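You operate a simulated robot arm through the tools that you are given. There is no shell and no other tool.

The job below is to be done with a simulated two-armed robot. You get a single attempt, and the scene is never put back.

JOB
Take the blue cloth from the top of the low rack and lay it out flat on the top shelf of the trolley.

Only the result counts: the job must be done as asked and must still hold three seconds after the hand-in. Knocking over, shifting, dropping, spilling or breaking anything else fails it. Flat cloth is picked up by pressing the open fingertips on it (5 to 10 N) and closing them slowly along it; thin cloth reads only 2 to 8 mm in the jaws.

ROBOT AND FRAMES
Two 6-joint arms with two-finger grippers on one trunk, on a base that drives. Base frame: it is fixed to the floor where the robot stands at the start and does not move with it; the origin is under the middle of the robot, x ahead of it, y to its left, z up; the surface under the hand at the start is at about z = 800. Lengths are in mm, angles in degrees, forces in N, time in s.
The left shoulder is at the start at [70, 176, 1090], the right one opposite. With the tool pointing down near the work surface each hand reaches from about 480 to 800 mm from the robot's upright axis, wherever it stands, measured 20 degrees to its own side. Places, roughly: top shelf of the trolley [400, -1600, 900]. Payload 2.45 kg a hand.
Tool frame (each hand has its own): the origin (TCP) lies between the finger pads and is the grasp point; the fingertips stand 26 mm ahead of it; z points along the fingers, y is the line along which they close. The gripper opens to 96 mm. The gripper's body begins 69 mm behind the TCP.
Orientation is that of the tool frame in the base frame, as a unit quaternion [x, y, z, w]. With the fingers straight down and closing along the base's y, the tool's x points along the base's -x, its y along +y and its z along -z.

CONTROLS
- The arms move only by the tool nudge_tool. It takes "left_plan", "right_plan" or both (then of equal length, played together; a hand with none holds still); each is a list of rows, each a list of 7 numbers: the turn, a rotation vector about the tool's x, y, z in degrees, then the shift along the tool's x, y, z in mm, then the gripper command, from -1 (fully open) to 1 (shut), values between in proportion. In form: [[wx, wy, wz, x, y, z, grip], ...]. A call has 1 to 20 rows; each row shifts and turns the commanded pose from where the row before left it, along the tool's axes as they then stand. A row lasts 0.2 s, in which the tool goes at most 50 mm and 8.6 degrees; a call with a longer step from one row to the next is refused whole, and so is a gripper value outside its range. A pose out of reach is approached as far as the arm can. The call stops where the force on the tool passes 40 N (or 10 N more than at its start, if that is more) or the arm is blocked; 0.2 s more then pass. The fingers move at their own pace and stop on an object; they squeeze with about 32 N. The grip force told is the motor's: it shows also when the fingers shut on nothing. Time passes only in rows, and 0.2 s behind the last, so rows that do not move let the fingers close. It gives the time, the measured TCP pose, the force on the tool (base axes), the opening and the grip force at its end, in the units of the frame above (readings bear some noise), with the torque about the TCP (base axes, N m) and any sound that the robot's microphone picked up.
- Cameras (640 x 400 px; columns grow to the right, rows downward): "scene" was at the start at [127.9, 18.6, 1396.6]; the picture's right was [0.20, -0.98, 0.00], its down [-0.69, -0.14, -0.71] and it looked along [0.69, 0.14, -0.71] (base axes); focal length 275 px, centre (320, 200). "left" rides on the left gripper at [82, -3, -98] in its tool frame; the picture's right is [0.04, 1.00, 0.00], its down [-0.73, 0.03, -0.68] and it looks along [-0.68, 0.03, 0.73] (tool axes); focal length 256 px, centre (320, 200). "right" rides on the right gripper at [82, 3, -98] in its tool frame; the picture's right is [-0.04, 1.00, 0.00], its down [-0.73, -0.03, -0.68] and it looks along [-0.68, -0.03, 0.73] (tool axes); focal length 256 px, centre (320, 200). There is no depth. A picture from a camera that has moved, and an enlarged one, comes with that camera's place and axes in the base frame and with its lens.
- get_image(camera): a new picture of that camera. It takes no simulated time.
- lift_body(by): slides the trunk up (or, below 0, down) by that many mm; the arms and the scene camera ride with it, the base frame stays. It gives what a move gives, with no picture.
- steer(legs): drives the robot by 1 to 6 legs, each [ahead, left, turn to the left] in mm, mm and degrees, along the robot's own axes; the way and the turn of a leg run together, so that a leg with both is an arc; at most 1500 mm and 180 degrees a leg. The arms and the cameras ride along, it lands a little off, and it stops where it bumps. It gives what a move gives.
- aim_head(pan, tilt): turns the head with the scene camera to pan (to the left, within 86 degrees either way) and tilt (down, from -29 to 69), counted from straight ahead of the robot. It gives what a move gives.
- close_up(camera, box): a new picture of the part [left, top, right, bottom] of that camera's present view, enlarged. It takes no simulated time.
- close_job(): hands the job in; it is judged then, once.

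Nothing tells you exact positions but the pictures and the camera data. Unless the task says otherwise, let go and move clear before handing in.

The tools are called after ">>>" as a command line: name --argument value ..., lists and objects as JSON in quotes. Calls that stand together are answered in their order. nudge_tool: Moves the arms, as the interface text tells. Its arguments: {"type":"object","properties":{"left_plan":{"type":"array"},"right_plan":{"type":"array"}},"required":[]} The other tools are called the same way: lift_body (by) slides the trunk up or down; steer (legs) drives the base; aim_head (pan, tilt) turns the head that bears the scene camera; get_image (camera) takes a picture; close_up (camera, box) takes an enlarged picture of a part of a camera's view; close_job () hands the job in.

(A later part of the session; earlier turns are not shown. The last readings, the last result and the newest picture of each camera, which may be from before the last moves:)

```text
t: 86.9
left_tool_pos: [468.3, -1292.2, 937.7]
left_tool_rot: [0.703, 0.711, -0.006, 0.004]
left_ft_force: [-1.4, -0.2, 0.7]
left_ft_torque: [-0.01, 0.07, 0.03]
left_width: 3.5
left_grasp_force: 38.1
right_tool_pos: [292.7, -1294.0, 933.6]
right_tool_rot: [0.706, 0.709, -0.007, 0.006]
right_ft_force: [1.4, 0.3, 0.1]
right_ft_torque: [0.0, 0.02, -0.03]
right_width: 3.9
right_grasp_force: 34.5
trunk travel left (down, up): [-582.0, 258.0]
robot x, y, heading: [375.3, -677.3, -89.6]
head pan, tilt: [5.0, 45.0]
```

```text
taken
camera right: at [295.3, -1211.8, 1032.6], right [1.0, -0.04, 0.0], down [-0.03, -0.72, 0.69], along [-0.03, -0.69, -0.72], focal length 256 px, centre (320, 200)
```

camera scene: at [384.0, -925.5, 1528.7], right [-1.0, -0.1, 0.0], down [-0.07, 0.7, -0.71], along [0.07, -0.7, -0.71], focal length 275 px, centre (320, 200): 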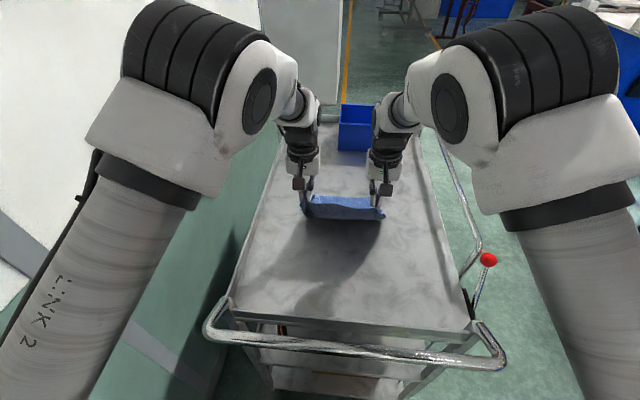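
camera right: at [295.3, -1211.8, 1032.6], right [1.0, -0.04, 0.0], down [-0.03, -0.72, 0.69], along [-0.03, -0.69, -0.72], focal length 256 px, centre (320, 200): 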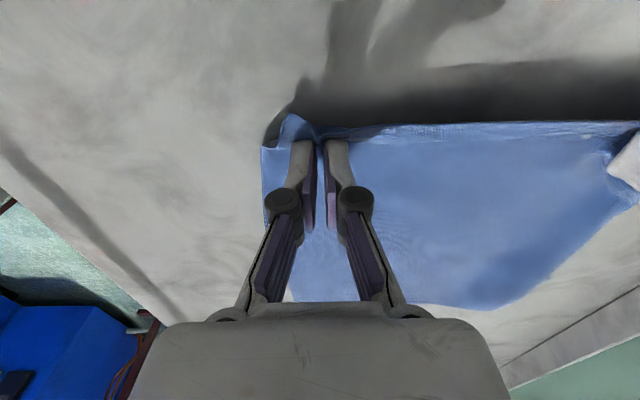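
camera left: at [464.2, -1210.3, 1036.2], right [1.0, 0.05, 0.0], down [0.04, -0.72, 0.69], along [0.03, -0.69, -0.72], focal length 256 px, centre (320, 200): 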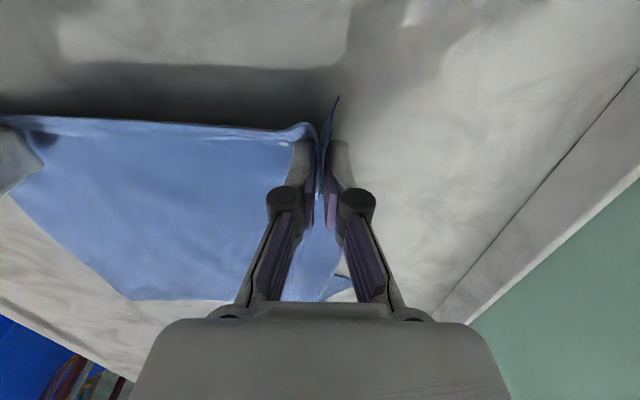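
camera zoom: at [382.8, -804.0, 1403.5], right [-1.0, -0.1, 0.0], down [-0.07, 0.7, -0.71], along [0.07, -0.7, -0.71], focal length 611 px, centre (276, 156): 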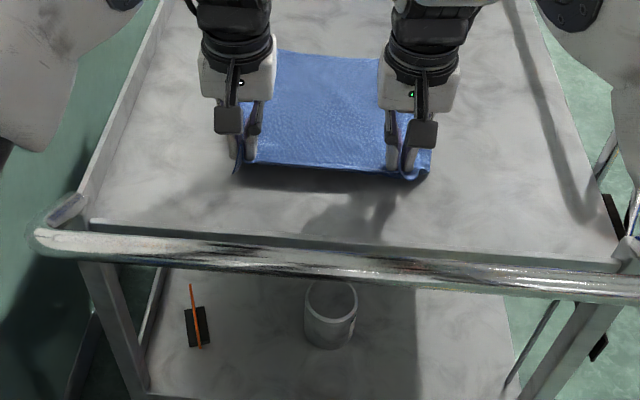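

The cloth is nearly laid out, with the held edge about 10 mm up. I'll draw back another 25 mm to take up the remaining slack before setting the edge down.

>>> steer --legs '[[-25, 0, 0]]'

>>> get_image --camera "left"

>>> get_image --camera "right"

>>> close_up --camera "scene" --box '[220, 100, 460, 280]'

```text
t: 87.7
left_tool_pos: [468.3, -1269.7, 936.3]
left_tool_rot: [0.703, 0.711, -0.006, 0.004]
left_ft_force: [-1.7, -0.3, -0.3]
left_ft_torque: [0.02, 0.1, 0.03]
left_width: 2.1
left_grasp_force: 33.0
right_tool_pos: [293.1, -1271.8, 934.4]
right_tool_rot: [0.706, 0.708, -0.007, 0.005]
right_ft_force: [1.4, 1.6, 0.9]
right_ft_torque: [0.05, -0.01, -0.05]
right_width: 2.4
right_grasp_force: 33.7
trunk travel left (down, up): [-582.0, 258.0]
robot x, y, heading: [375.4, -652.8, -89.5]
head pan, tilt: [5.0, 45.0]
```

```text
taken
camera left: at [463.9, -1186.6, 1035.7], right [1.0, 0.05, 0.0], down [0.04, -0.72, 0.69], along [0.03, -0.69, -0.73], focal length 256 px, centre (320, 200)
```

left: 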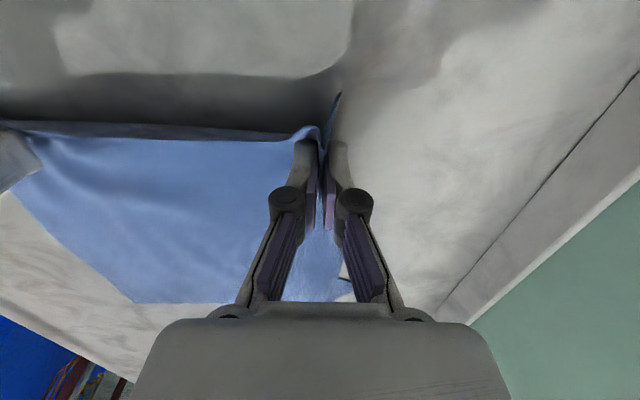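

```text
taken
camera right: at [294.7, -1187.9, 1031.9], right [1.0, -0.04, 0.0], down [-0.03, -0.72, 0.69], along [-0.03, -0.69, -0.72], focal length 256 px, centre (320, 200)
```

right: 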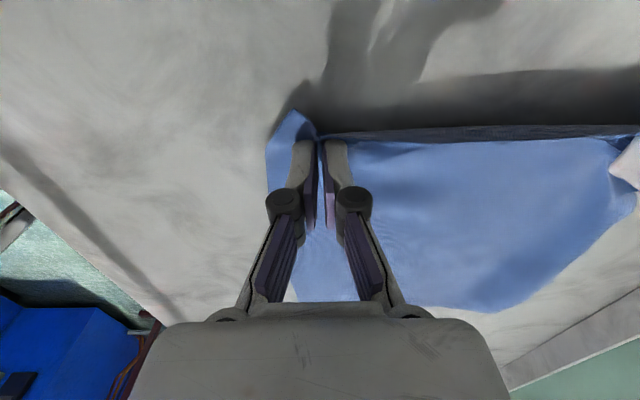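

```text
2.22 times, centred on (340, 190) of scene
camera zoom: at [382.5, -780.6, 1403.3], right [-1.0, -0.1, 0.0], down [-0.07, 0.71, -0.71], along [0.07, -0.7, -0.71], focal length 611 px, centre (276, 222)
```

zoom: 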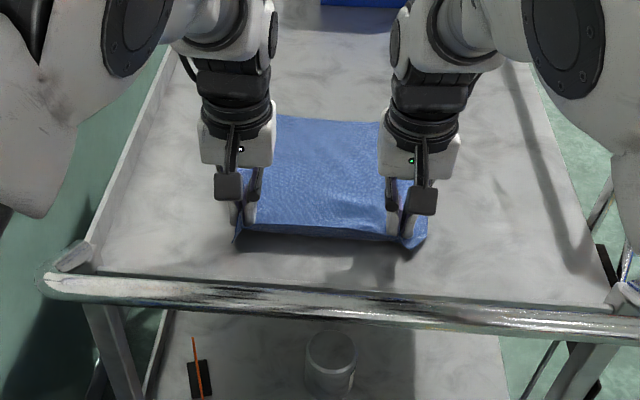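

>>> close_up --camera "right" --box '[340, 110, 640, 330]'

>>> close_up --camera "left" --box '[80, 100, 380, 320]'

>>> close_up --camera "scene" --box '[290, 130, 430, 220]'

```text
1.82 times, centred on (490, 220) of right
camera zoom: at [294.7, -1187.9, 1031.9], right [1.0, -0.04, 0.0], down [-0.03, -0.72, 0.69], along [-0.03, -0.69, -0.72], focal length 465 px, centre (11, 164)
```

zoom: 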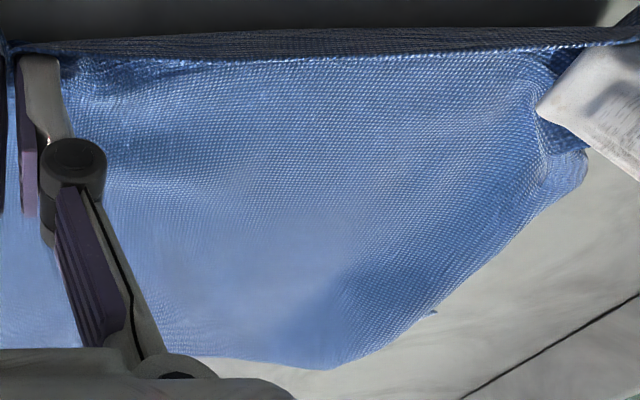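

```text
1.82 times, centred on (230, 210) of left
camera zoom: at [463.9, -1186.6, 1035.7], right [1.0, 0.05, 0.0], down [0.04, -0.72, 0.69], along [0.03, -0.69, -0.73], focal length 465 px, centre (484, 182)
```

zoom: 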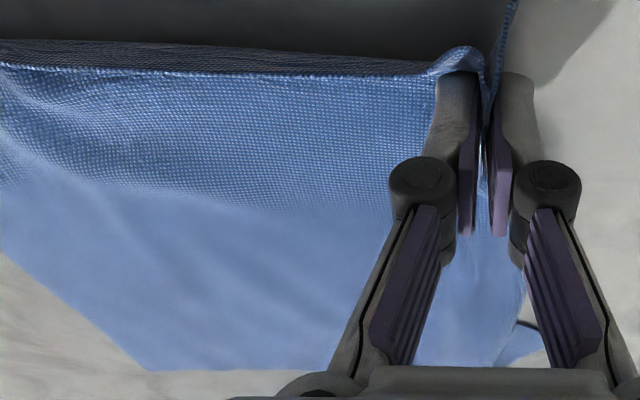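

```text
4.44 times, centred on (360, 175) of scene
camera zoom: at [382.5, -780.6, 1403.3], right [-1.0, -0.1, 0.0], down [-0.07, 0.71, -0.71], along [0.07, -0.7, -0.71], focal length 1223 px, centre (142, 311)
```

zoom: 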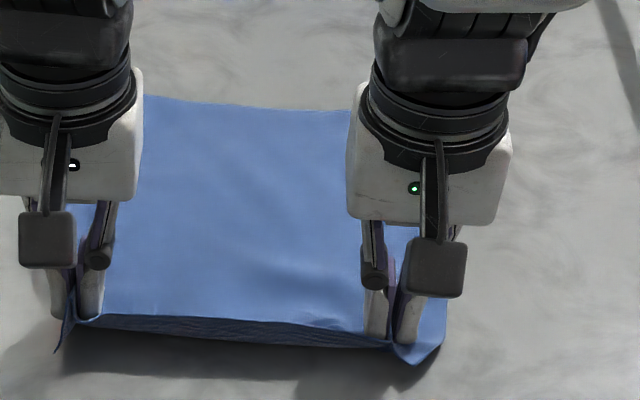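

>>> close_up --camera "right" --box '[420, 230, 580, 330]'

>>> close_up --camera "left" --box '[100, 240, 260, 340]'

>>> close_up --camera "left" --box '[270, 220, 390, 310]'

```text
4.00 times, centred on (500, 280) of right
camera zoom: at [294.7, -1187.9, 1031.9], right [1.0, -0.04, 0.0], down [-0.03, -0.72, 0.69], along [-0.03, -0.69, -0.72], focal length 1024 px, centre (-400, -120)
```

zoom: 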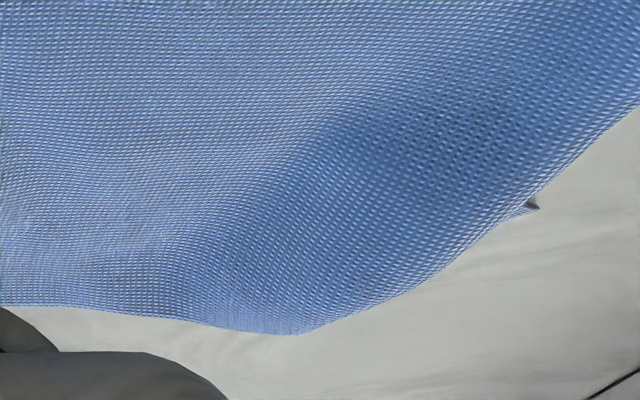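

```text
4.00 times, centred on (180, 290) of left
camera zoom: at [463.9, -1186.6, 1035.7], right [1.0, 0.05, 0.0], down [0.04, -0.72, 0.69], along [0.03, -0.69, -0.73], focal length 1024 px, centre (880, -160)
```

zoom: 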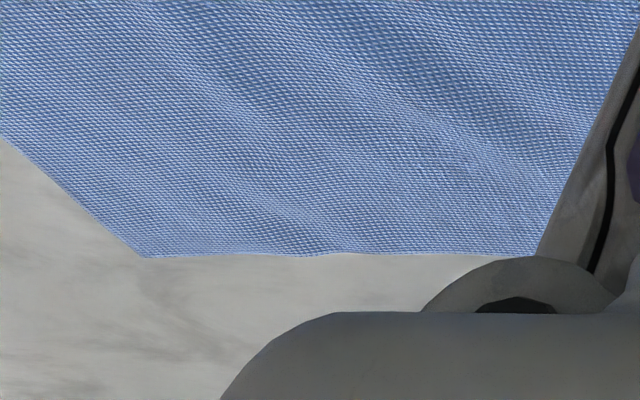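

```text
4.44 times, centred on (330, 265) of left
camera zoom: at [463.9, -1186.6, 1035.7], right [1.0, 0.05, 0.0], down [0.04, -0.72, 0.69], along [0.03, -0.69, -0.73], focal length 1138 px, centre (276, -89)
```

zoom: 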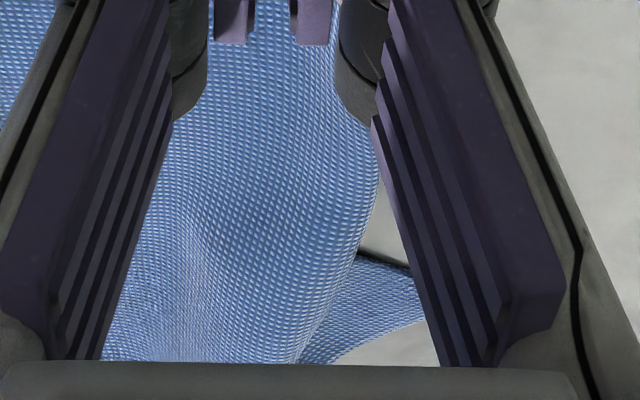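

The far-left corner got tucked under, though the rest is laid out. I still hold the near edge, so I'll lift and repeat the lay with a stronger swing to bring the whole hem down on the far side. First, raise.

>>> lift_body --by 126

>>> nudge_tool --left_plan '[[0, -1.75, 0, -14, 0, -16.5, 1], [0, -1.75, 0, -14, 0, -16.5, 1], [0, -1.75, 0, -15, 0, -16, 1], [0, -1.75, 0, -15, 0, -16, 1], [0, -1.75, 0, -16, 0, -15.5, 1], [0, -1.75, 0, -16, 0, -15, 1], [0, -1.75, 0, -16.5, 0, -14.5, 1], [0, -1.75, 0, -16.5, 0, -14.5, 1]]' --right_plan '[[0, -1.75, 0, -14, 0, -16.5, 1], [0, -1.75, 0, -14, 0, -16.5, 1], [0, -1.75, 0, -15, 0, -16, 1], [0, -1.75, 0, -15, 0, -16, 1], [0, -1.75, 0, -16, 0, -15.5, 1], [0, -1.75, 0, -16, 0, -15, 1], [0, -1.75, 0, -16.5, 0, -14.5, 1], [0, -1.75, 0, -16.5, 0, -14.5, 1]]'

>>> get_image --camera "scene"

```text
t: 89.2
left_tool_pos: [467.5, -1268.4, 1064.6]
left_tool_rot: [0.703, 0.711, -0.007, 0.004]
left_ft_force: [-5.4, -1.7, 1.7]
left_ft_torque: [0.04, -0.14, 0.09]
left_width: 2.9
left_grasp_force: 36.1
right_tool_pos: [292.9, -1270.1, 1061.0]
right_tool_rot: [0.706, 0.708, -0.007, 0.007]
right_ft_force: [2.6, 0.9, 0.1]
right_ft_torque: [0.03, -0.04, -0.02]
right_width: 2.3
right_grasp_force: 33.3
trunk travel left (down, up): [-708.0, 132.0]
robot x, y, heading: [377.4, -651.2, -89.8]
head pan, tilt: [5.0, 45.0]
```

```text
t: 91.0
left_tool_pos: [469.8, -1373.8, 1200.9]
left_tool_rot: [0.698, 0.704, -0.093, 0.091]
left_ft_force: [-2.8, 0.6, 0.2]
left_ft_torque: [0.01, 0.13, 0.04]
left_width: 2.6
left_grasp_force: 28.6
right_tool_pos: [294.6, -1374.3, 1203.5]
right_tool_rot: [0.7, 0.702, -0.094, 0.092]
right_ft_force: [2.1, 0.0, 0.4]
right_ft_torque: [-0.01, 0.02, -0.02]
right_width: 2.8
right_grasp_force: 34.5
trunk travel left (down, up): [-708.0, 132.0]
robot x, y, heading: [376.2, -651.0, -89.4]
head pan, tilt: [5.0, 45.0]
```

```text
taken
camera scene: at [383.0, -778.1, 1529.6], right [-1.0, -0.1, 0.0], down [-0.07, 0.7, -0.71], along [0.07, -0.7, -0.71], focal length 275 px, centre (320, 200)
```

scene: 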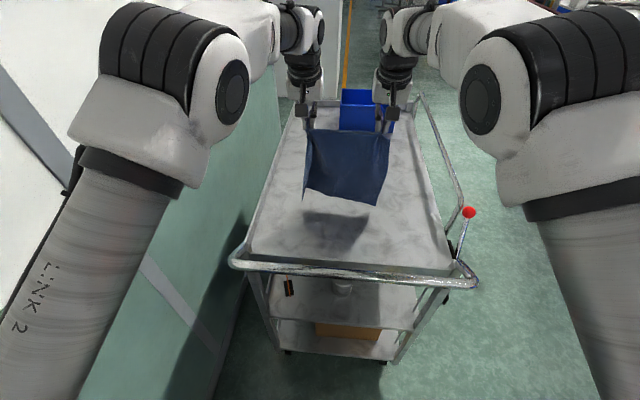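

The cloth is hanging free again. I'll drive forward 135 mm to get back to the starting position for the lay.

>>> steer --legs '[[135, 0, 0]]'

>>> nudge_tool --left_plan '[[0, 0, 0, 0, 0, 0, 1], [0, 0, 0, 0, 0, 0, 1], [0, 0, 0, 0, 0, 0, 1], [0, 0, 0, 0, 0, 0, 1], [0, 0, 0, 0, 0, 0, 1], [0, 0, 0, 0, 0, 0, 1]]' --right_plan '[[0, 0, 0, 0, 0, 0, 1], [0, 0, 0, 0, 0, 0, 1], [0, 0, 0, 0, 0, 0, 1], [0, 0, 0, 0, 0, 0, 1], [0, 0, 0, 0, 0, 0, 1], [0, 0, 0, 0, 0, 0, 1]]'

>>> close_up --camera "scene" --box '[220, 70, 460, 250]'

>>> get_image --camera "left"

```text
t: 92.3
left_tool_pos: [469.9, -1506.4, 1201.4]
left_tool_rot: [0.698, 0.704, -0.093, 0.092]
left_ft_force: [-3.3, -0.8, -0.5]
left_ft_torque: [-0.03, 0.07, 0.01]
left_width: 4.2
left_grasp_force: 36.9
right_tool_pos: [294.0, -1506.1, 1204.7]
right_tool_rot: [0.7, 0.702, -0.094, 0.093]
right_ft_force: [4.3, 0.1, -0.6]
right_ft_torque: [-0.01, -0.12, -0.01]
right_width: 1.8
right_grasp_force: 28.8
trunk travel left (down, up): [-708.0, 132.0]
robot x, y, heading: [376.8, -784.3, -89.6]
head pan, tilt: [5.0, 45.0]
```

```text
t: 93.7
left_tool_pos: [469.5, -1509.3, 1199.8]
left_tool_rot: [0.698, 0.704, -0.092, 0.09]
left_ft_force: [-1.4, -0.7, -0.8]
left_ft_torque: [0.01, 0.06, 0.01]
left_width: 4.5
left_grasp_force: 36.6
right_tool_pos: [293.5, -1509.8, 1202.6]
right_tool_rot: [0.7, 0.702, -0.093, 0.092]
right_ft_force: [1.8, -1.1, 0.5]
right_ft_torque: [0.0, -0.05, -0.01]
right_width: 1.5
right_grasp_force: 30.3
trunk travel left (down, up): [-708.0, 132.0]
robot x, y, heading: [378.2, -782.9, -89.7]
head pan, tilt: [5.0, 45.0]
```

```text
2.22 times, centred on (340, 160) of scene
camera zoom: at [383.3, -913.1, 1529.7], right [-1.0, -0.09, 0.0], down [-0.07, 0.7, -0.71], along [0.07, -0.7, -0.71], focal length 611 px, centre (276, 289)
```

zoom: 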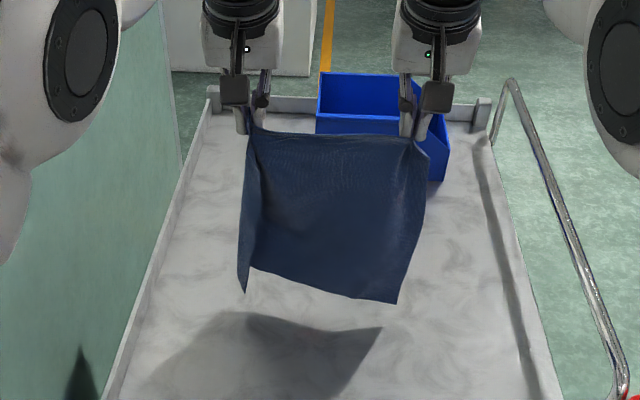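

```text
taken
camera left: at [464.7, -1404.6, 1276.0], right [1.0, 0.05, -0.01], down [0.04, -0.53, 0.84], along [0.03, -0.84, -0.54], focal length 256 px, centre (320, 200)
```

left: 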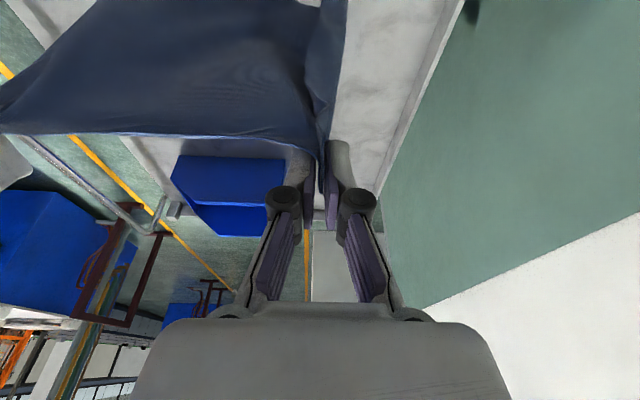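

The cloth hangs more evenly now. I'll repeat the lay with a two-beat swing, then the fast sweep back and down.

>>> nudge_tool --left_plan '[[0, 0, 0, 3.7, 0, 4.2, 1], [0, 0, 0, 3.7, 0, 4.2, 1], [0, 0, 0, 0, 0, 0, 1], [0, 0, 0, 0, 0, 0, 1], [0, 0, 0, 0, 0, 0, 1], [0, 0, 0, 0, 0, 0, 1], [0, 0, 0, -38.6, 0, 10.4, 1], [0, 0, 0, 0, 0, 0, 1], [0, 0, 0, 38.6, 0, -10.4, 1], [0, 0, 0, 0, 0, 0, 1], [0, 0, 0, -38.6, 0, 10.4, 1], [0, 0, 0, 0, 0, 0, 1], [0, 4, 0, 37.4, 0, 31.4, 1], [0, 4, 0, 41.5, 0, 26, 1], [0, 3, 0, 37.9, 0, 29.6, 1], [0, 3, 0, 36, 0, 27.5, 1], [0, 0, 0, 0, 0, 0, 1], [0, 0, 0, 0, 0, 0, 1]]' --right_plan '[[0, 0, 0, 3.7, 0, 4.2, 1], [0, 0, 0, 3.7, 0, 4.2, 1], [0, 0, 0, 0, 0, 0, 1], [0, 0, 0, 0, 0, 0, 1], [0, 0, 0, 0, 0, 0, 1], [0, 0, 0, 0, 0, 0, 1], [0, 0, 0, -38.6, 0, 10.4, 1], [0, 0, 0, 0, 0, 0, 1], [0, 0, 0, 38.6, 0, -10.4, 1], [0, 0, 0, 0, 0, 0, 1], [0, 0, 0, -38.6, 0, 10.4, 1], [0, 0, 0, 0, 0, 0, 1], [0, 4, 0, 37.4, 0, 31.4, 1], [0, 4, 0, 41.5, 0, 26, 1], [0, 3, 0, 37.9, 0, 29.6, 1], [0, 3, 0, 36, 0, 27.5, 1], [0, 0, 0, 0, 0, 0, 1], [0, 0, 0, 0, 0, 0, 1]]'

>>> close_up --camera "scene" --box '[220, 100, 460, 280]'

>>> get_image --camera "left"

>>> get_image --camera "right"

```text
t: 97.5
left_tool_pos: [465.5, -1407.5, 1053.9]
left_tool_rot: [0.704, 0.71, -0.007, 0.005]
left_ft_force: [-1.5, -0.3, -3.7]
left_ft_torque: [0.06, -0.01, -0.02]
left_width: 3.6
left_grasp_force: 27.8
right_tool_pos: [292.8, -1407.7, 1055.4]
right_tool_rot: [0.706, 0.708, -0.008, 0.006]
right_ft_force: [1.2, 0.4, 1.5]
right_ft_torque: [-0.01, -0.04, -0.01]
right_width: 1.2
right_grasp_force: 29.6
trunk travel left (down, up): [-708.0, 132.0]
robot x, y, heading: [378.0, -786.3, -89.6]
head pan, tilt: [5.0, 45.0]
```

```text
2.22 times, centred on (340, 190) of scene
camera zoom: at [383.1, -912.1, 1529.8], right [-1.0, -0.09, 0.0], down [-0.07, 0.7, -0.71], along [0.07, -0.7, -0.71], focal length 611 px, centre (276, 222)
```

zoom: 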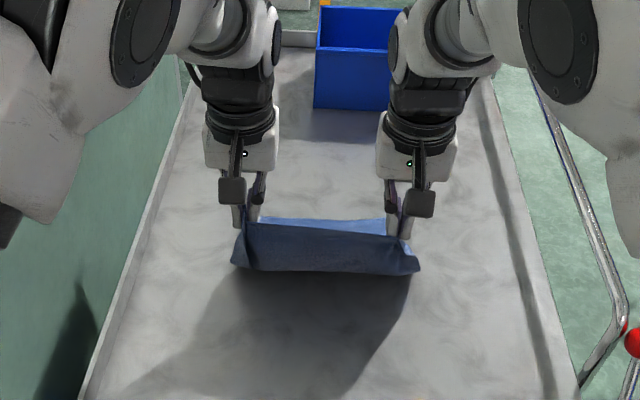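

```text
taken
camera left: at [461.6, -1325.7, 1152.8], right [1.0, 0.05, 0.0], down [0.04, -0.72, 0.69], along [0.03, -0.69, -0.72], focal length 256 px, centre (320, 200)
```

left: 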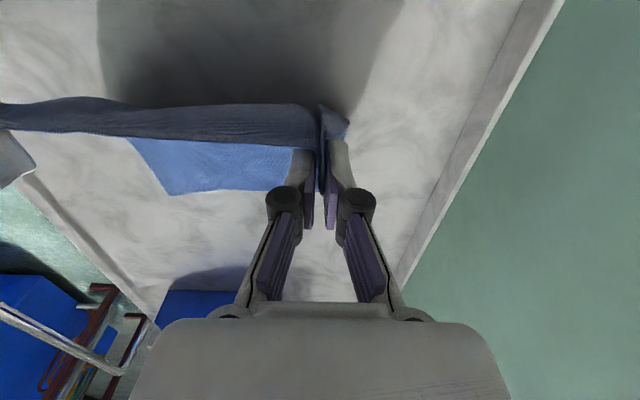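

```text
taken
camera right: at [295.4, -1323.6, 1153.3], right [1.0, -0.04, 0.0], down [-0.03, -0.72, 0.69], along [-0.03, -0.69, -0.72], focal length 256 px, centre (320, 200)
```

right: 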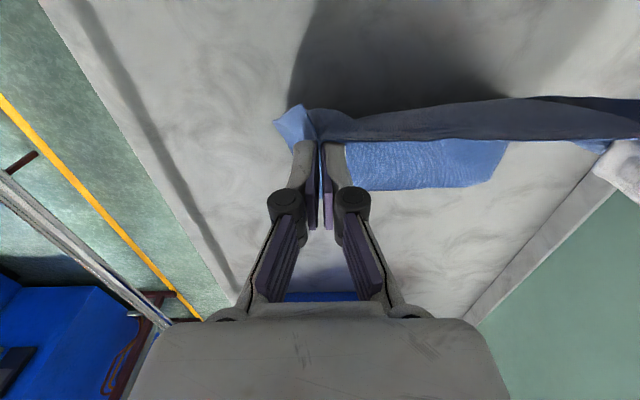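

Both far corners now look flat on the shelf. I'll zoom in to confirm before going on.

>>> close_up --camera "right" --box '[400, 100, 600, 220]'

>>> close_up --camera "left" --box '[90, 100, 290, 220]'

```text
3.20 times, centred on (500, 160) of right
camera zoom: at [295.4, -1323.6, 1153.3], right [1.0, -0.04, 0.0], down [-0.03, -0.72, 0.69], along [-0.03, -0.69, -0.72], focal length 819 px, centre (-256, 328)
```

zoom: 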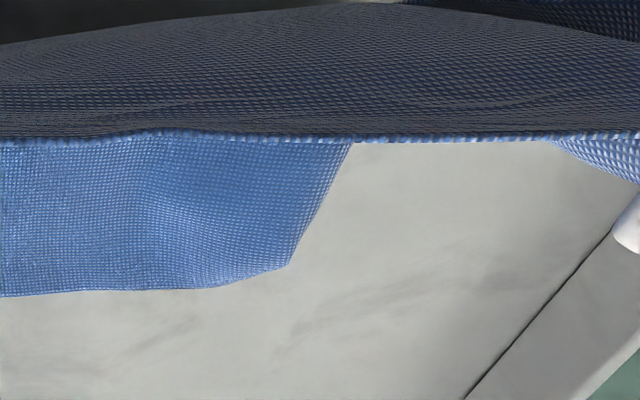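

```text
3.20 times, centred on (190, 160) of left
camera zoom: at [461.6, -1325.7, 1152.8], right [1.0, 0.05, 0.0], down [0.04, -0.72, 0.69], along [0.03, -0.69, -0.72], focal length 819 px, centre (736, 328)
```

zoom: 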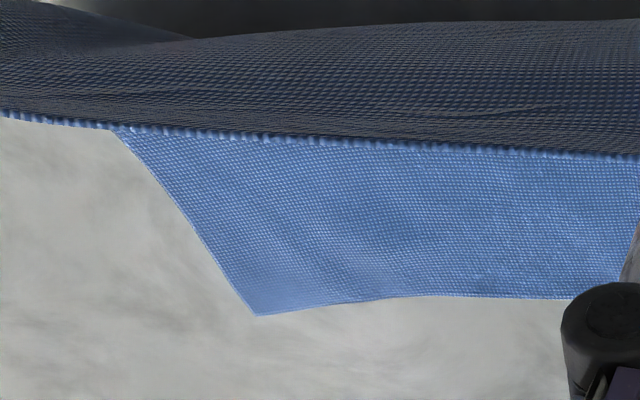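

Both far corners are unfolded. I'll continue gently, lowering more than I move back so the far edge isn't dragged.

>>> lift_body --by -35

>>> steer --legs '[[-25, 0, 0]]'

>>> lift_body --by -35

>>> get_image --camera "left"

>>> get_image --camera "right"

>>> close_up --camera "scene" --box '[220, 120, 460, 300]'

```text
t: 98.3
left_tool_pos: [466.4, -1408.8, 1019.5]
left_tool_rot: [0.704, 0.71, -0.006, 0.004]
left_ft_force: [-0.6, -0.8, -0.5]
left_ft_torque: [0.01, -0.05, 0.02]
left_width: 5.0
left_grasp_force: 35.9
right_tool_pos: [293.3, -1408.0, 1021.3]
right_tool_rot: [0.706, 0.708, -0.009, 0.007]
right_ft_force: [1.1, 0.5, -0.5]
right_ft_torque: [-0.01, 0.03, -0.04]
right_width: 2.8
right_grasp_force: 29.8
trunk travel left (down, up): [-673.0, 167.0]
robot x, y, heading: [376.4, -783.8, -89.4]
head pan, tilt: [5.0, 45.0]
```

```text
t: 99.1
left_tool_pos: [466.2, -1389.1, 1016.1]
left_tool_rot: [0.704, 0.71, -0.005, 0.003]
left_ft_force: [-0.9, -2.3, -1.3]
left_ft_torque: [0.1, -0.02, 0.0]
left_width: 4.4
left_grasp_force: 33.9
right_tool_pos: [293.9, -1386.6, 1017.6]
right_tool_rot: [0.706, 0.708, -0.006, 0.005]
right_ft_force: [0.8, 0.1, 0.1]
right_ft_torque: [0.01, -0.01, 0.02]
right_width: 3.8
right_grasp_force: 36.4
trunk travel left (down, up): [-673.0, 167.0]
robot x, y, heading: [374.5, -757.7, -89.3]
head pan, tilt: [5.0, 45.0]
```

```text
t: 99.9
left_tool_pos: [467.0, -1383.7, 984.5]
left_tool_rot: [0.704, 0.71, -0.008, 0.005]
left_ft_force: [-0.9, 1.7, 1.2]
left_ft_torque: [-0.09, 0.14, 0.01]
left_width: 0.7
left_grasp_force: 28.8
right_tool_pos: [293.1, -1380.8, 987.1]
right_tool_rot: [0.706, 0.708, -0.008, 0.007]
right_ft_force: [1.5, 0.4, 3.3]
right_ft_torque: [-0.04, -0.02, -0.04]
right_width: 1.8
right_grasp_force: 30.0
trunk travel left (down, up): [-638.0, 202.0]
robot x, y, heading: [377.9, -758.0, -89.5]
head pan, tilt: [5.0, 45.0]
```

```text
taken
camera left: at [462.1, -1300.2, 1083.4], right [1.0, 0.05, 0.0], down [0.04, -0.72, 0.69], along [0.03, -0.69, -0.72], focal length 256 px, centre (320, 200)
```

left: 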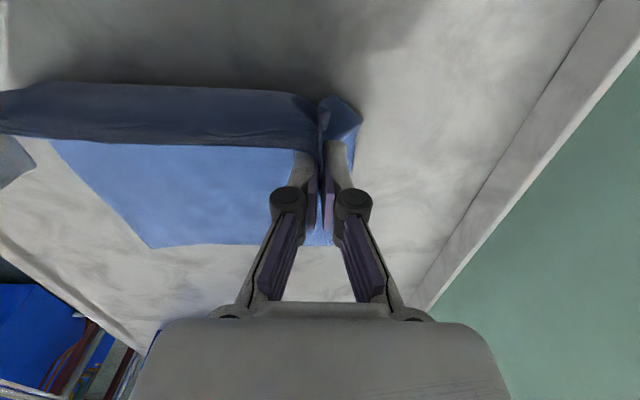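

```text
taken
camera right: at [295.6, -1298.3, 1083.8], right [1.0, -0.04, 0.0], down [-0.03, -0.72, 0.69], along [-0.03, -0.69, -0.72], focal length 256 px, centre (320, 200)
```

right: 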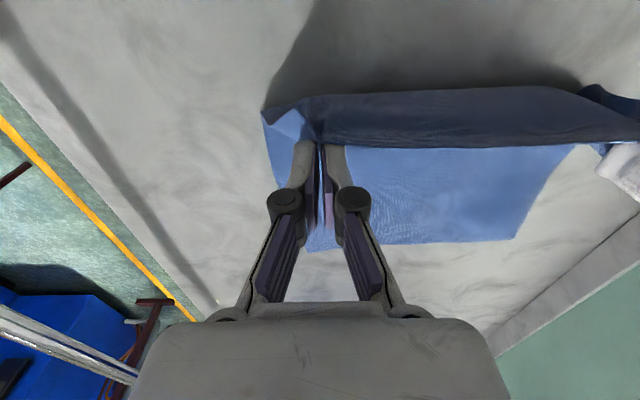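

```text
2.22 times, centred on (340, 210) of scene
camera zoom: at [383.2, -886.2, 1459.9], right [-1.0, -0.09, 0.0], down [-0.07, 0.7, -0.71], along [0.07, -0.7, -0.71], focal length 611 px, centre (276, 178)
```

zoom: 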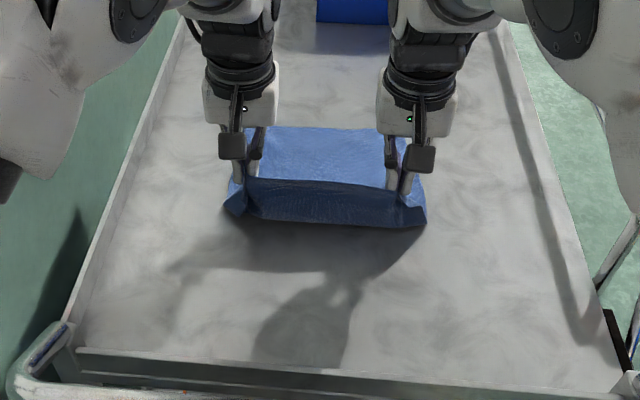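

The far edge stayed in place and both far corners are flat. There's a belly of slack toward me, so I'll move back 30 mm, then lower 25 mm.

>>> steer --legs '[[-30, 0, 0]]'

>>> lift_body --by -25

>>> get_image --camera "left"

>>> get_image --camera "right"

>>> close_up --camera "scene" --box '[220, 120, 460, 300]'

```text
t: 100.8
left_tool_pos: [466.4, -1359.4, 981.6]
left_tool_rot: [0.704, 0.71, -0.006, 0.002]
left_ft_force: [-1.1, 0.3, -1.6]
left_ft_torque: [0.08, -0.04, 0.04]
left_width: 5.0
left_grasp_force: 35.3
right_tool_pos: [294.1, -1356.3, 982.6]
right_tool_rot: [0.706, 0.708, -0.007, 0.005]
right_ft_force: [0.7, -0.3, 0.0]
right_ft_torque: [0.02, -0.05, -0.02]
right_width: 1.3
right_grasp_force: 29.0
trunk travel left (down, up): [-638.0, 202.0]
robot x, y, heading: [378.2, -734.0, -89.4]
head pan, tilt: [5.0, 45.0]
```

```text
t: 101.5
left_tool_pos: [466.6, -1355.2, 960.2]
left_tool_rot: [0.704, 0.711, -0.008, 0.006]
left_ft_force: [4.2, 0.5, -0.4]
left_ft_torque: [-0.04, -0.02, 0.08]
left_width: 2.9
left_grasp_force: 28.7
right_tool_pos: [294.4, -1353.4, 960.6]
right_tool_rot: [0.706, 0.708, -0.009, 0.007]
right_ft_force: [2.4, 0.0, -0.3]
right_ft_torque: [0.01, -0.06, -0.04]
right_width: 1.8
right_grasp_force: 29.2
trunk travel left (down, up): [-613.0, 227.0]
robot x, y, heading: [378.3, -729.7, -89.3]
head pan, tilt: [5.0, 45.0]
```

```text
taken
camera left: at [462.6, -1271.1, 1058.3], right [1.0, 0.05, 0.0], down [0.04, -0.72, 0.69], along [0.03, -0.69, -0.72], focal length 256 px, centre (320, 200)
```

left: 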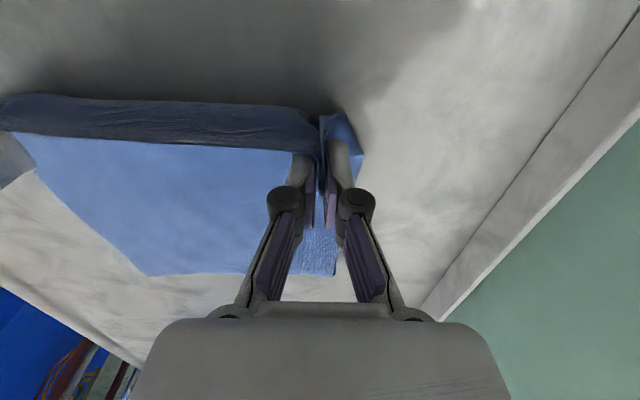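

```text
taken
camera right: at [296.1, -1269.3, 1058.7], right [1.0, -0.04, 0.0], down [-0.03, -0.72, 0.69], along [-0.03, -0.69, -0.72], focal length 256 px, centre (320, 200)
```

right: 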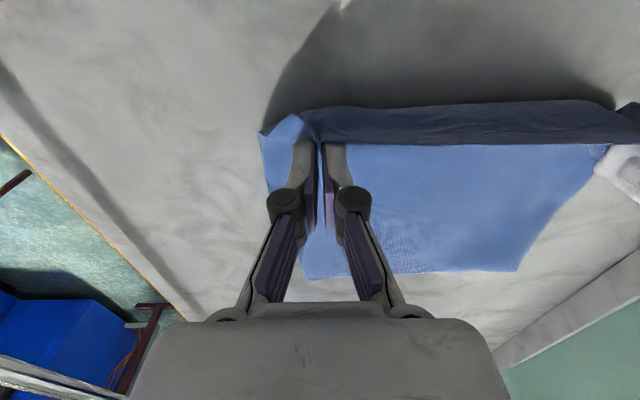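

```text
2.22 times, centred on (340, 210) of scene
camera zoom: at [383.4, -857.1, 1435.0], right [-1.0, -0.1, 0.0], down [-0.07, 0.7, -0.71], along [0.07, -0.7, -0.71], focal length 611 px, centre (276, 178)
```

zoom: 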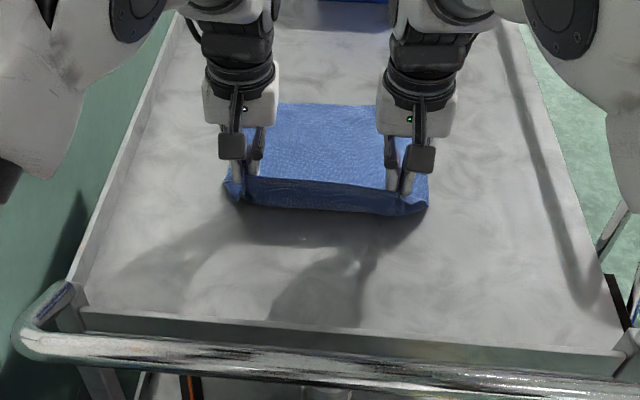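

>>> steer --legs '[[-25, 0, 0]]'

>>> lift_body --by -18

>>> get_image --camera "left"

>>> get_image --camera "right"

>>> close_up --camera "scene" --box '[220, 120, 460, 300]'

```text
t: 102.3
left_tool_pos: [466.3, -1333.6, 956.3]
left_tool_rot: [0.704, 0.71, -0.005, 0.003]
left_ft_force: [-2.0, 0.6, 3.8]
left_ft_torque: [0.01, 0.0, 0.09]
left_width: 4.4
left_grasp_force: 30.9
right_tool_pos: [293.2, -1332.6, 957.2]
right_tool_rot: [0.706, 0.708, -0.007, 0.005]
right_ft_force: [2.5, -0.4, 0.2]
right_ft_torque: [0.05, -0.06, -0.04]
right_width: 1.3
right_grasp_force: 28.3
trunk travel left (down, up): [-613.0, 227.0]
robot x, y, heading: [377.1, -703.1, -89.3]
head pan, tilt: [5.0, 45.0]
```

```text
t: 102.9
left_tool_pos: [467.0, -1329.1, 940.3]
left_tool_rot: [0.704, 0.711, -0.007, 0.004]
left_ft_force: [-1.3, 0.7, 4.3]
left_ft_torque: [-0.04, 0.03, 0.0]
left_width: 4.1
left_grasp_force: 30.3
right_tool_pos: [294.1, -1327.9, 942.0]
right_tool_rot: [0.706, 0.709, -0.008, 0.007]
right_ft_force: [1.6, -0.1, 1.3]
right_ft_torque: [-0.02, -0.03, -0.02]
right_width: 2.0
right_grasp_force: 33.1
trunk travel left (down, up): [-595.0, 245.0]
robot x, y, heading: [376.0, -707.9, -89.6]
head pan, tilt: [5.0, 45.0]
```

```text
taken
camera left: at [462.2, -1247.0, 1039.7], right [1.0, 0.05, 0.0], down [0.04, -0.72, 0.69], along [0.03, -0.69, -0.72], focal length 256 px, centre (320, 200)
```

left: 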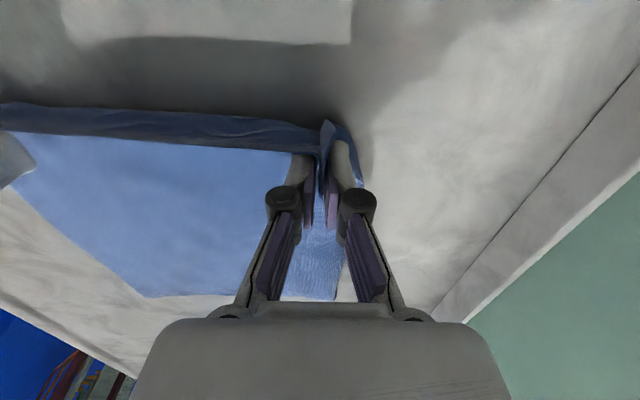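

```text
taken
camera right: at [295.7, -1245.1, 1040.0], right [1.0, -0.04, 0.0], down [-0.03, -0.72, 0.69], along [-0.03, -0.69, -0.72], focal length 256 px, centre (320, 200)
```

right: 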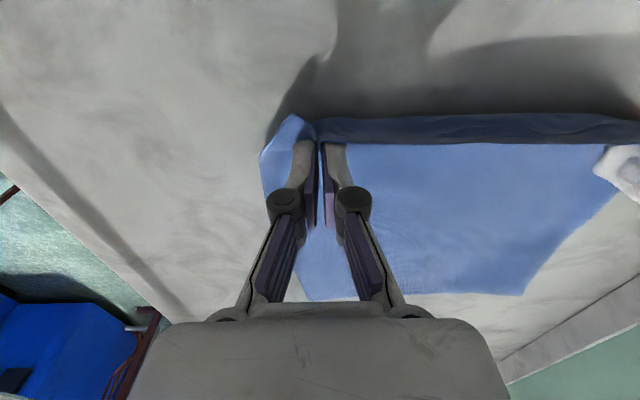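

```text
2.22 times, centred on (340, 210) of scene
camera zoom: at [383.1, -833.2, 1416.8], right [-1.0, -0.1, 0.0], down [-0.07, 0.7, -0.71], along [0.07, -0.7, -0.71], focal length 611 px, centre (276, 178)
```

zoom: 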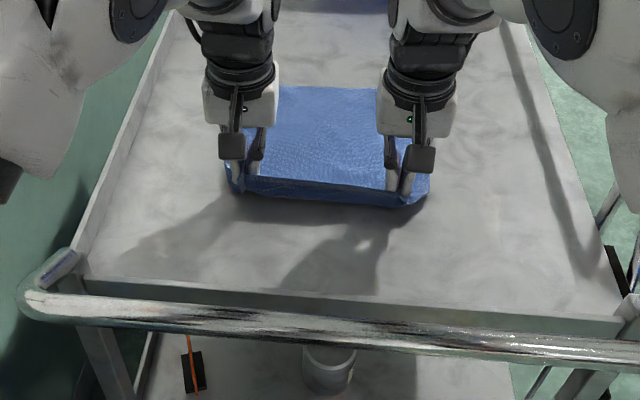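

The cloth is nearly flat: the far edge spans x 268–522 at y about −1540, and the held edge is 14 mm up. One more small pull back to take up the last slack.

>>> steer --legs '[[-22, 0, 0]]'

>>> nudge_tool --left_plan '[[0, 0, 0, 0, 0, 0, 1], [0, 0, 0, 0, 0, 0, 1], [0, 0, 0, 0, 0, 0, 1], [0, 0, 0, 0, 0, 0, 1]]' --right_plan '[[0, 0, 0, 0, 0, 0, 1], [0, 0, 0, 0, 0, 0, 1], [0, 0, 0, 0, 0, 0, 1], [0, 0, 0, 0, 0, 0, 1]]'

>>> get_image --camera "left"

>>> get_image --camera "right"

>>> close_up --camera "scene" --box '[270, 140, 430, 240]'

```text
t: 103.7
left_tool_pos: [465.7, -1309.3, 938.8]
left_tool_rot: [0.704, 0.711, -0.006, 0.004]
left_ft_force: [-2.6, -1.1, 0.0]
left_ft_torque: [0.03, 0.01, 0.07]
left_width: 2.4
left_grasp_force: 29.2
right_tool_pos: [294.7, -1309.4, 939.8]
right_tool_rot: [0.706, 0.708, -0.006, 0.005]
right_ft_force: [2.3, -0.1, 1.4]
right_ft_torque: [0.03, -0.06, -0.04]
right_width: 1.9
right_grasp_force: 33.1
trunk travel left (down, up): [-595.0, 245.0]
robot x, y, heading: [379.1, -685.8, -89.5]
head pan, tilt: [5.0, 45.0]
```

```text
t: 104.7
left_tool_pos: [466.7, -1309.3, 939.5]
left_tool_rot: [0.703, 0.711, -0.006, 0.004]
left_ft_force: [-1.3, 0.0, 0.5]
left_ft_torque: [-0.02, 0.02, 0.03]
left_width: 3.7
left_grasp_force: 28.9
right_tool_pos: [293.9, -1308.2, 941.3]
right_tool_rot: [0.705, 0.709, -0.006, 0.006]
right_ft_force: [1.8, 0.4, 0.2]
right_ft_torque: [0.03, -0.03, -0.05]
right_width: 2.6
right_grasp_force: 29.6
trunk travel left (down, up): [-595.0, 245.0]
robot x, y, heading: [375.5, -683.5, -89.5]
head pan, tilt: [5.0, 45.0]
```

```text
taken
camera left: at [462.3, -1226.3, 1038.6], right [1.0, 0.05, 0.0], down [0.04, -0.72, 0.69], along [0.03, -0.69, -0.72], focal length 256 px, centre (320, 200)
```

left: 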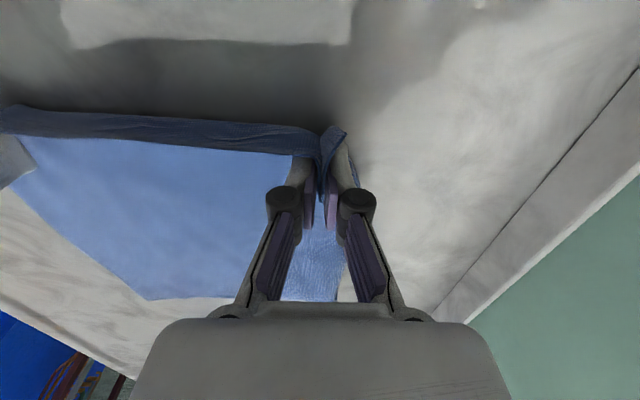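

```text
taken
camera right: at [295.7, -1224.5, 1039.1], right [1.0, -0.04, 0.0], down [-0.03, -0.72, 0.69], along [-0.03, -0.69, -0.72], focal length 256 px, centre (320, 200)
```

right: 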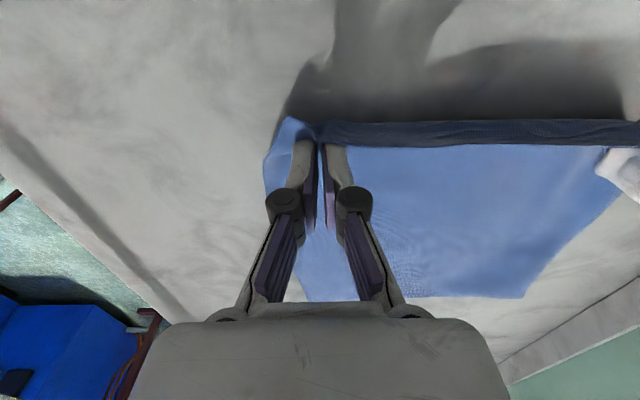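

```text
4.00 times, centred on (350, 190) of scene
camera zoom: at [382.9, -813.1, 1416.6], right [-1.0, -0.1, 0.0], down [-0.07, 0.7, -0.71], along [0.07, -0.7, -0.71], focal length 1100 px, centre (200, 240)
```

zoom: 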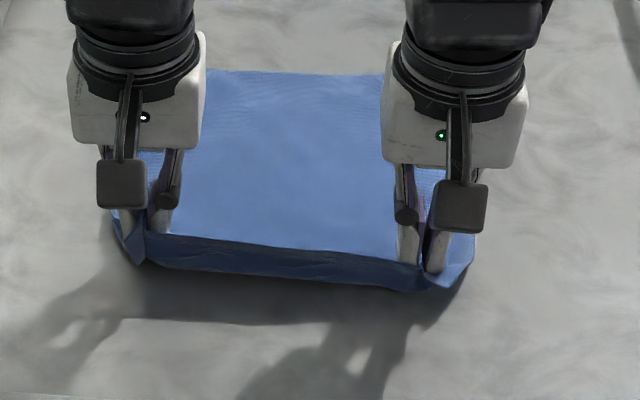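

The cloth dragged slightly, so the main part is now taut. Only the last ~20 mm strip at the near edge hangs down. To make it fold outward, toward me, I'll lift it clear, then move forward while lowering.

>>> lift_body --by 14

>>> nudge_tool --left_plan '[[0, 0, 0, 0, 0, 0, 1], [0, 0, 0, 0, 0, 0, 1], [0, 0, 0, -3, 0, 4, 1], [0, 0, 0, -4, 0, 4, 1], [0, 0, 0, -4, 0, 4, 1], [0, 0, 0, -4, 0, 4, 1], [0, 0, 0, -4, 0, 4, 1], [0, 0, 0, -3, 0, 3, 1]]' --right_plan '[[0, 0, 0, 0, 0, 0, 1], [0, 0, 0, 0, 0, 0, 1], [0, 0, 0, -3, 0, 4, 1], [0, 0, 0, -4, 0, 4, 1], [0, 0, 0, -4, 0, 4, 1], [0, 0, 0, -4, 0, 4, 1], [0, 0, 0, -4, 0, 4, 1], [0, 0, 0, -3, 0, 4, 1]]'

>>> get_image --camera "left"

>>> get_image --camera "right"

>>> close_up --camera "scene" --box '[270, 140, 430, 240]'

```text
t: 105.3
left_tool_pos: [467.1, -1308.6, 954.6]
left_tool_rot: [0.704, 0.71, -0.006, 0.003]
left_ft_force: [-2.0, 0.2, 0.0]
left_ft_torque: [0.03, -0.05, 0.03]
left_width: 4.3
left_grasp_force: 38.4
right_tool_pos: [293.2, -1308.1, 955.8]
right_tool_rot: [0.706, 0.708, -0.008, 0.006]
right_ft_force: [1.6, -1.0, -1.0]
right_ft_torque: [0.02, -0.01, -0.01]
right_width: 2.4
right_grasp_force: 33.9
trunk travel left (down, up): [-609.0, 231.0]
robot x, y, heading: [378.0, -682.9, -89.6]
head pan, tilt: [5.0, 45.0]
```

```text
t: 107.1
left_tool_pos: [465.5, -1329.8, 930.4]
left_tool_rot: [0.703, 0.711, -0.006, 0.004]
left_ft_force: [0.0, -0.4, -4.5]
left_ft_torque: [0.1, -0.03, -0.02]
left_width: 3.9
left_grasp_force: 27.8
right_tool_pos: [294.9, -1330.5, 932.0]
right_tool_rot: [0.706, 0.708, -0.008, 0.005]
right_ft_force: [1.3, -0.6, 2.4]
right_ft_torque: [0.01, 0.01, -0.01]
right_width: 1.2
right_grasp_force: 30.0
trunk travel left (down, up): [-609.0, 231.0]
robot x, y, heading: [376.6, -682.4, -89.5]
head pan, tilt: [5.0, 45.0]
```

```text
taken
camera left: at [462.5, -1247.9, 1029.9], right [1.0, 0.05, 0.0], down [0.04, -0.72, 0.69], along [0.03, -0.69, -0.72], focal length 256 px, centre (320, 200)
```

left: 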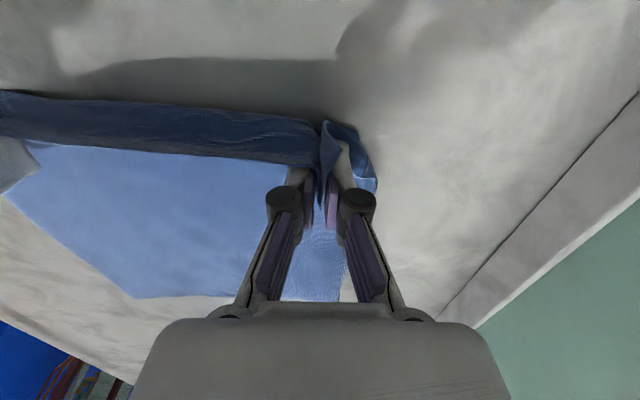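

```text
taken
camera right: at [297.0, -1247.4, 1030.1], right [1.0, -0.04, 0.0], down [-0.03, -0.72, 0.69], along [-0.03, -0.69, -0.72], focal length 256 px, centre (320, 200)
```

right: 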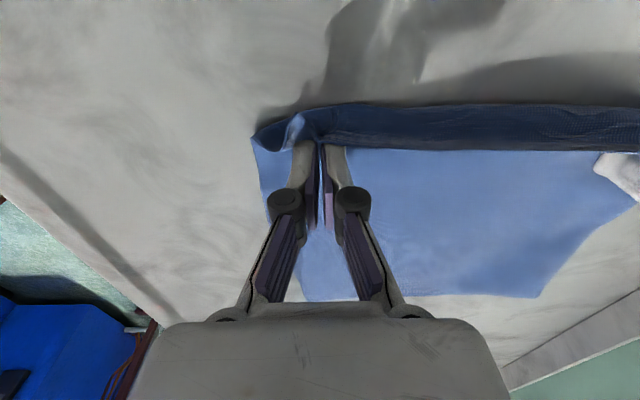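

```text
4.00 times, centred on (350, 190) of scene
camera zoom: at [383.2, -812.9, 1430.7], right [-1.0, -0.1, 0.0], down [-0.07, 0.7, -0.71], along [0.07, -0.7, -0.71], focal length 1100 px, centre (200, 240)
```

zoom: 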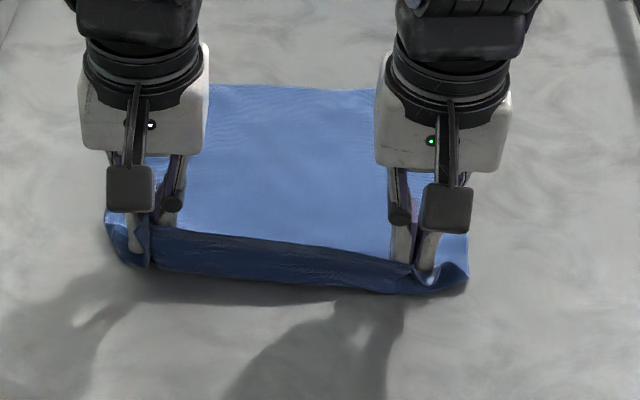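

I see it better now: the near edge is up at the fingertips, and the dark band is slack cloth bulging toward me under it. Lowering now would fold it. I'll raise about 45 mm, pull back until taut, then lower straight down.

>>> lift_body --by 45

>>> steer --legs '[[-45, 0, 0]]'

>>> get_image --camera "left"

>>> get_image --camera "right"

>>> close_up --camera "scene" --box '[270, 130, 430, 230]'

```text
t: 108.0
left_tool_pos: [465.9, -1330.4, 974.4]
left_tool_rot: [0.704, 0.71, -0.006, 0.004]
left_ft_force: [-0.8, 0.0, -0.6]
left_ft_torque: [-0.02, -0.02, 0.04]
left_width: 1.5
left_grasp_force: 29.1
right_tool_pos: [294.2, -1330.2, 977.5]
right_tool_rot: [0.706, 0.709, -0.007, 0.006]
right_ft_force: [2.6, 0.3, 1.1]
right_ft_torque: [0.03, -0.11, -0.05]
right_width: 2.4
right_grasp_force: 33.9
trunk travel left (down, up): [-654.0, 186.0]
robot x, y, heading: [379.9, -689.7, -89.5]
head pan, tilt: [5.0, 45.0]
```

```text
t: 108.9
left_tool_pos: [465.7, -1288.2, 975.6]
left_tool_rot: [0.704, 0.71, -0.006, 0.003]
left_ft_force: [-3.2, -0.9, 1.1]
left_ft_torque: [0.03, -0.05, 0.04]
left_width: 2.6
left_grasp_force: 35.7
right_tool_pos: [293.4, -1288.2, 975.1]
right_tool_rot: [0.706, 0.708, -0.006, 0.005]
right_ft_force: [2.6, 0.7, 0.9]
right_ft_torque: [0.05, 0.0, -0.03]
right_width: 3.7
right_grasp_force: 36.2
trunk travel left (down, up): [-654.0, 186.0]
robot x, y, heading: [376.7, -641.2, -89.6]
head pan, tilt: [5.0, 45.0]
```

```text
taken
camera left: at [461.8, -1205.8, 1073.2], right [1.0, 0.05, 0.0], down [0.04, -0.73, 0.69], along [0.03, -0.69, -0.73], focal length 256 px, centre (320, 200)
```

left: 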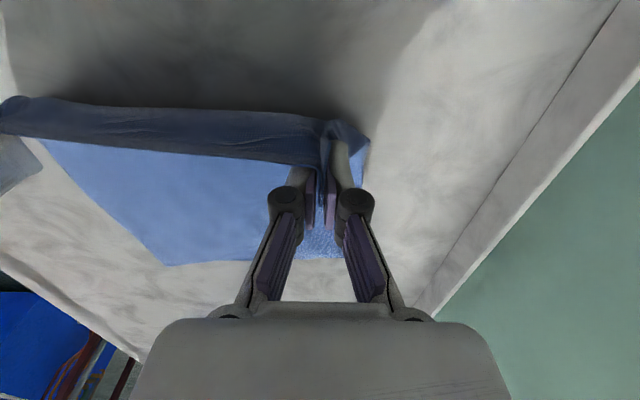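

```text
taken
camera right: at [296.1, -1205.3, 1073.5], right [1.0, -0.04, 0.0], down [-0.03, -0.72, 0.69], along [-0.03, -0.69, -0.72], focal length 256 px, centre (320, 200)
```

right: 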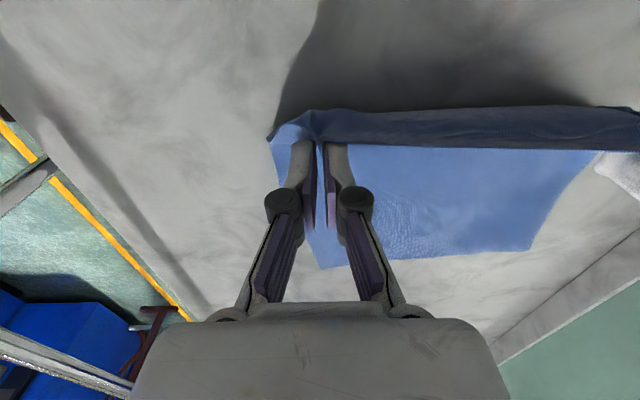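

```text
4.00 times, centred on (350, 180) of scene
camera zoom: at [382.6, -771.9, 1475.2], right [-1.0, -0.1, 0.0], down [-0.07, 0.71, -0.71], along [0.07, -0.7, -0.71], focal length 1100 px, centre (200, 280)
```

zoom: 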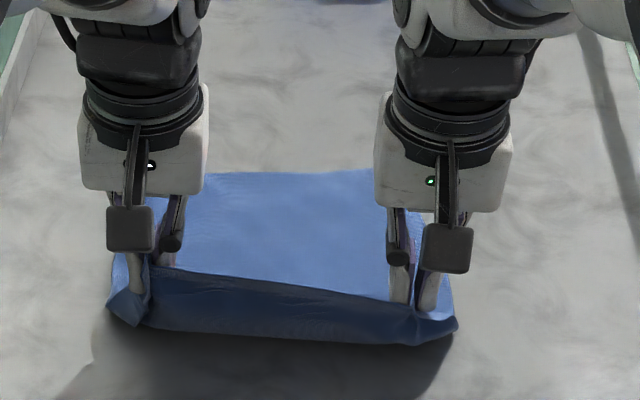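

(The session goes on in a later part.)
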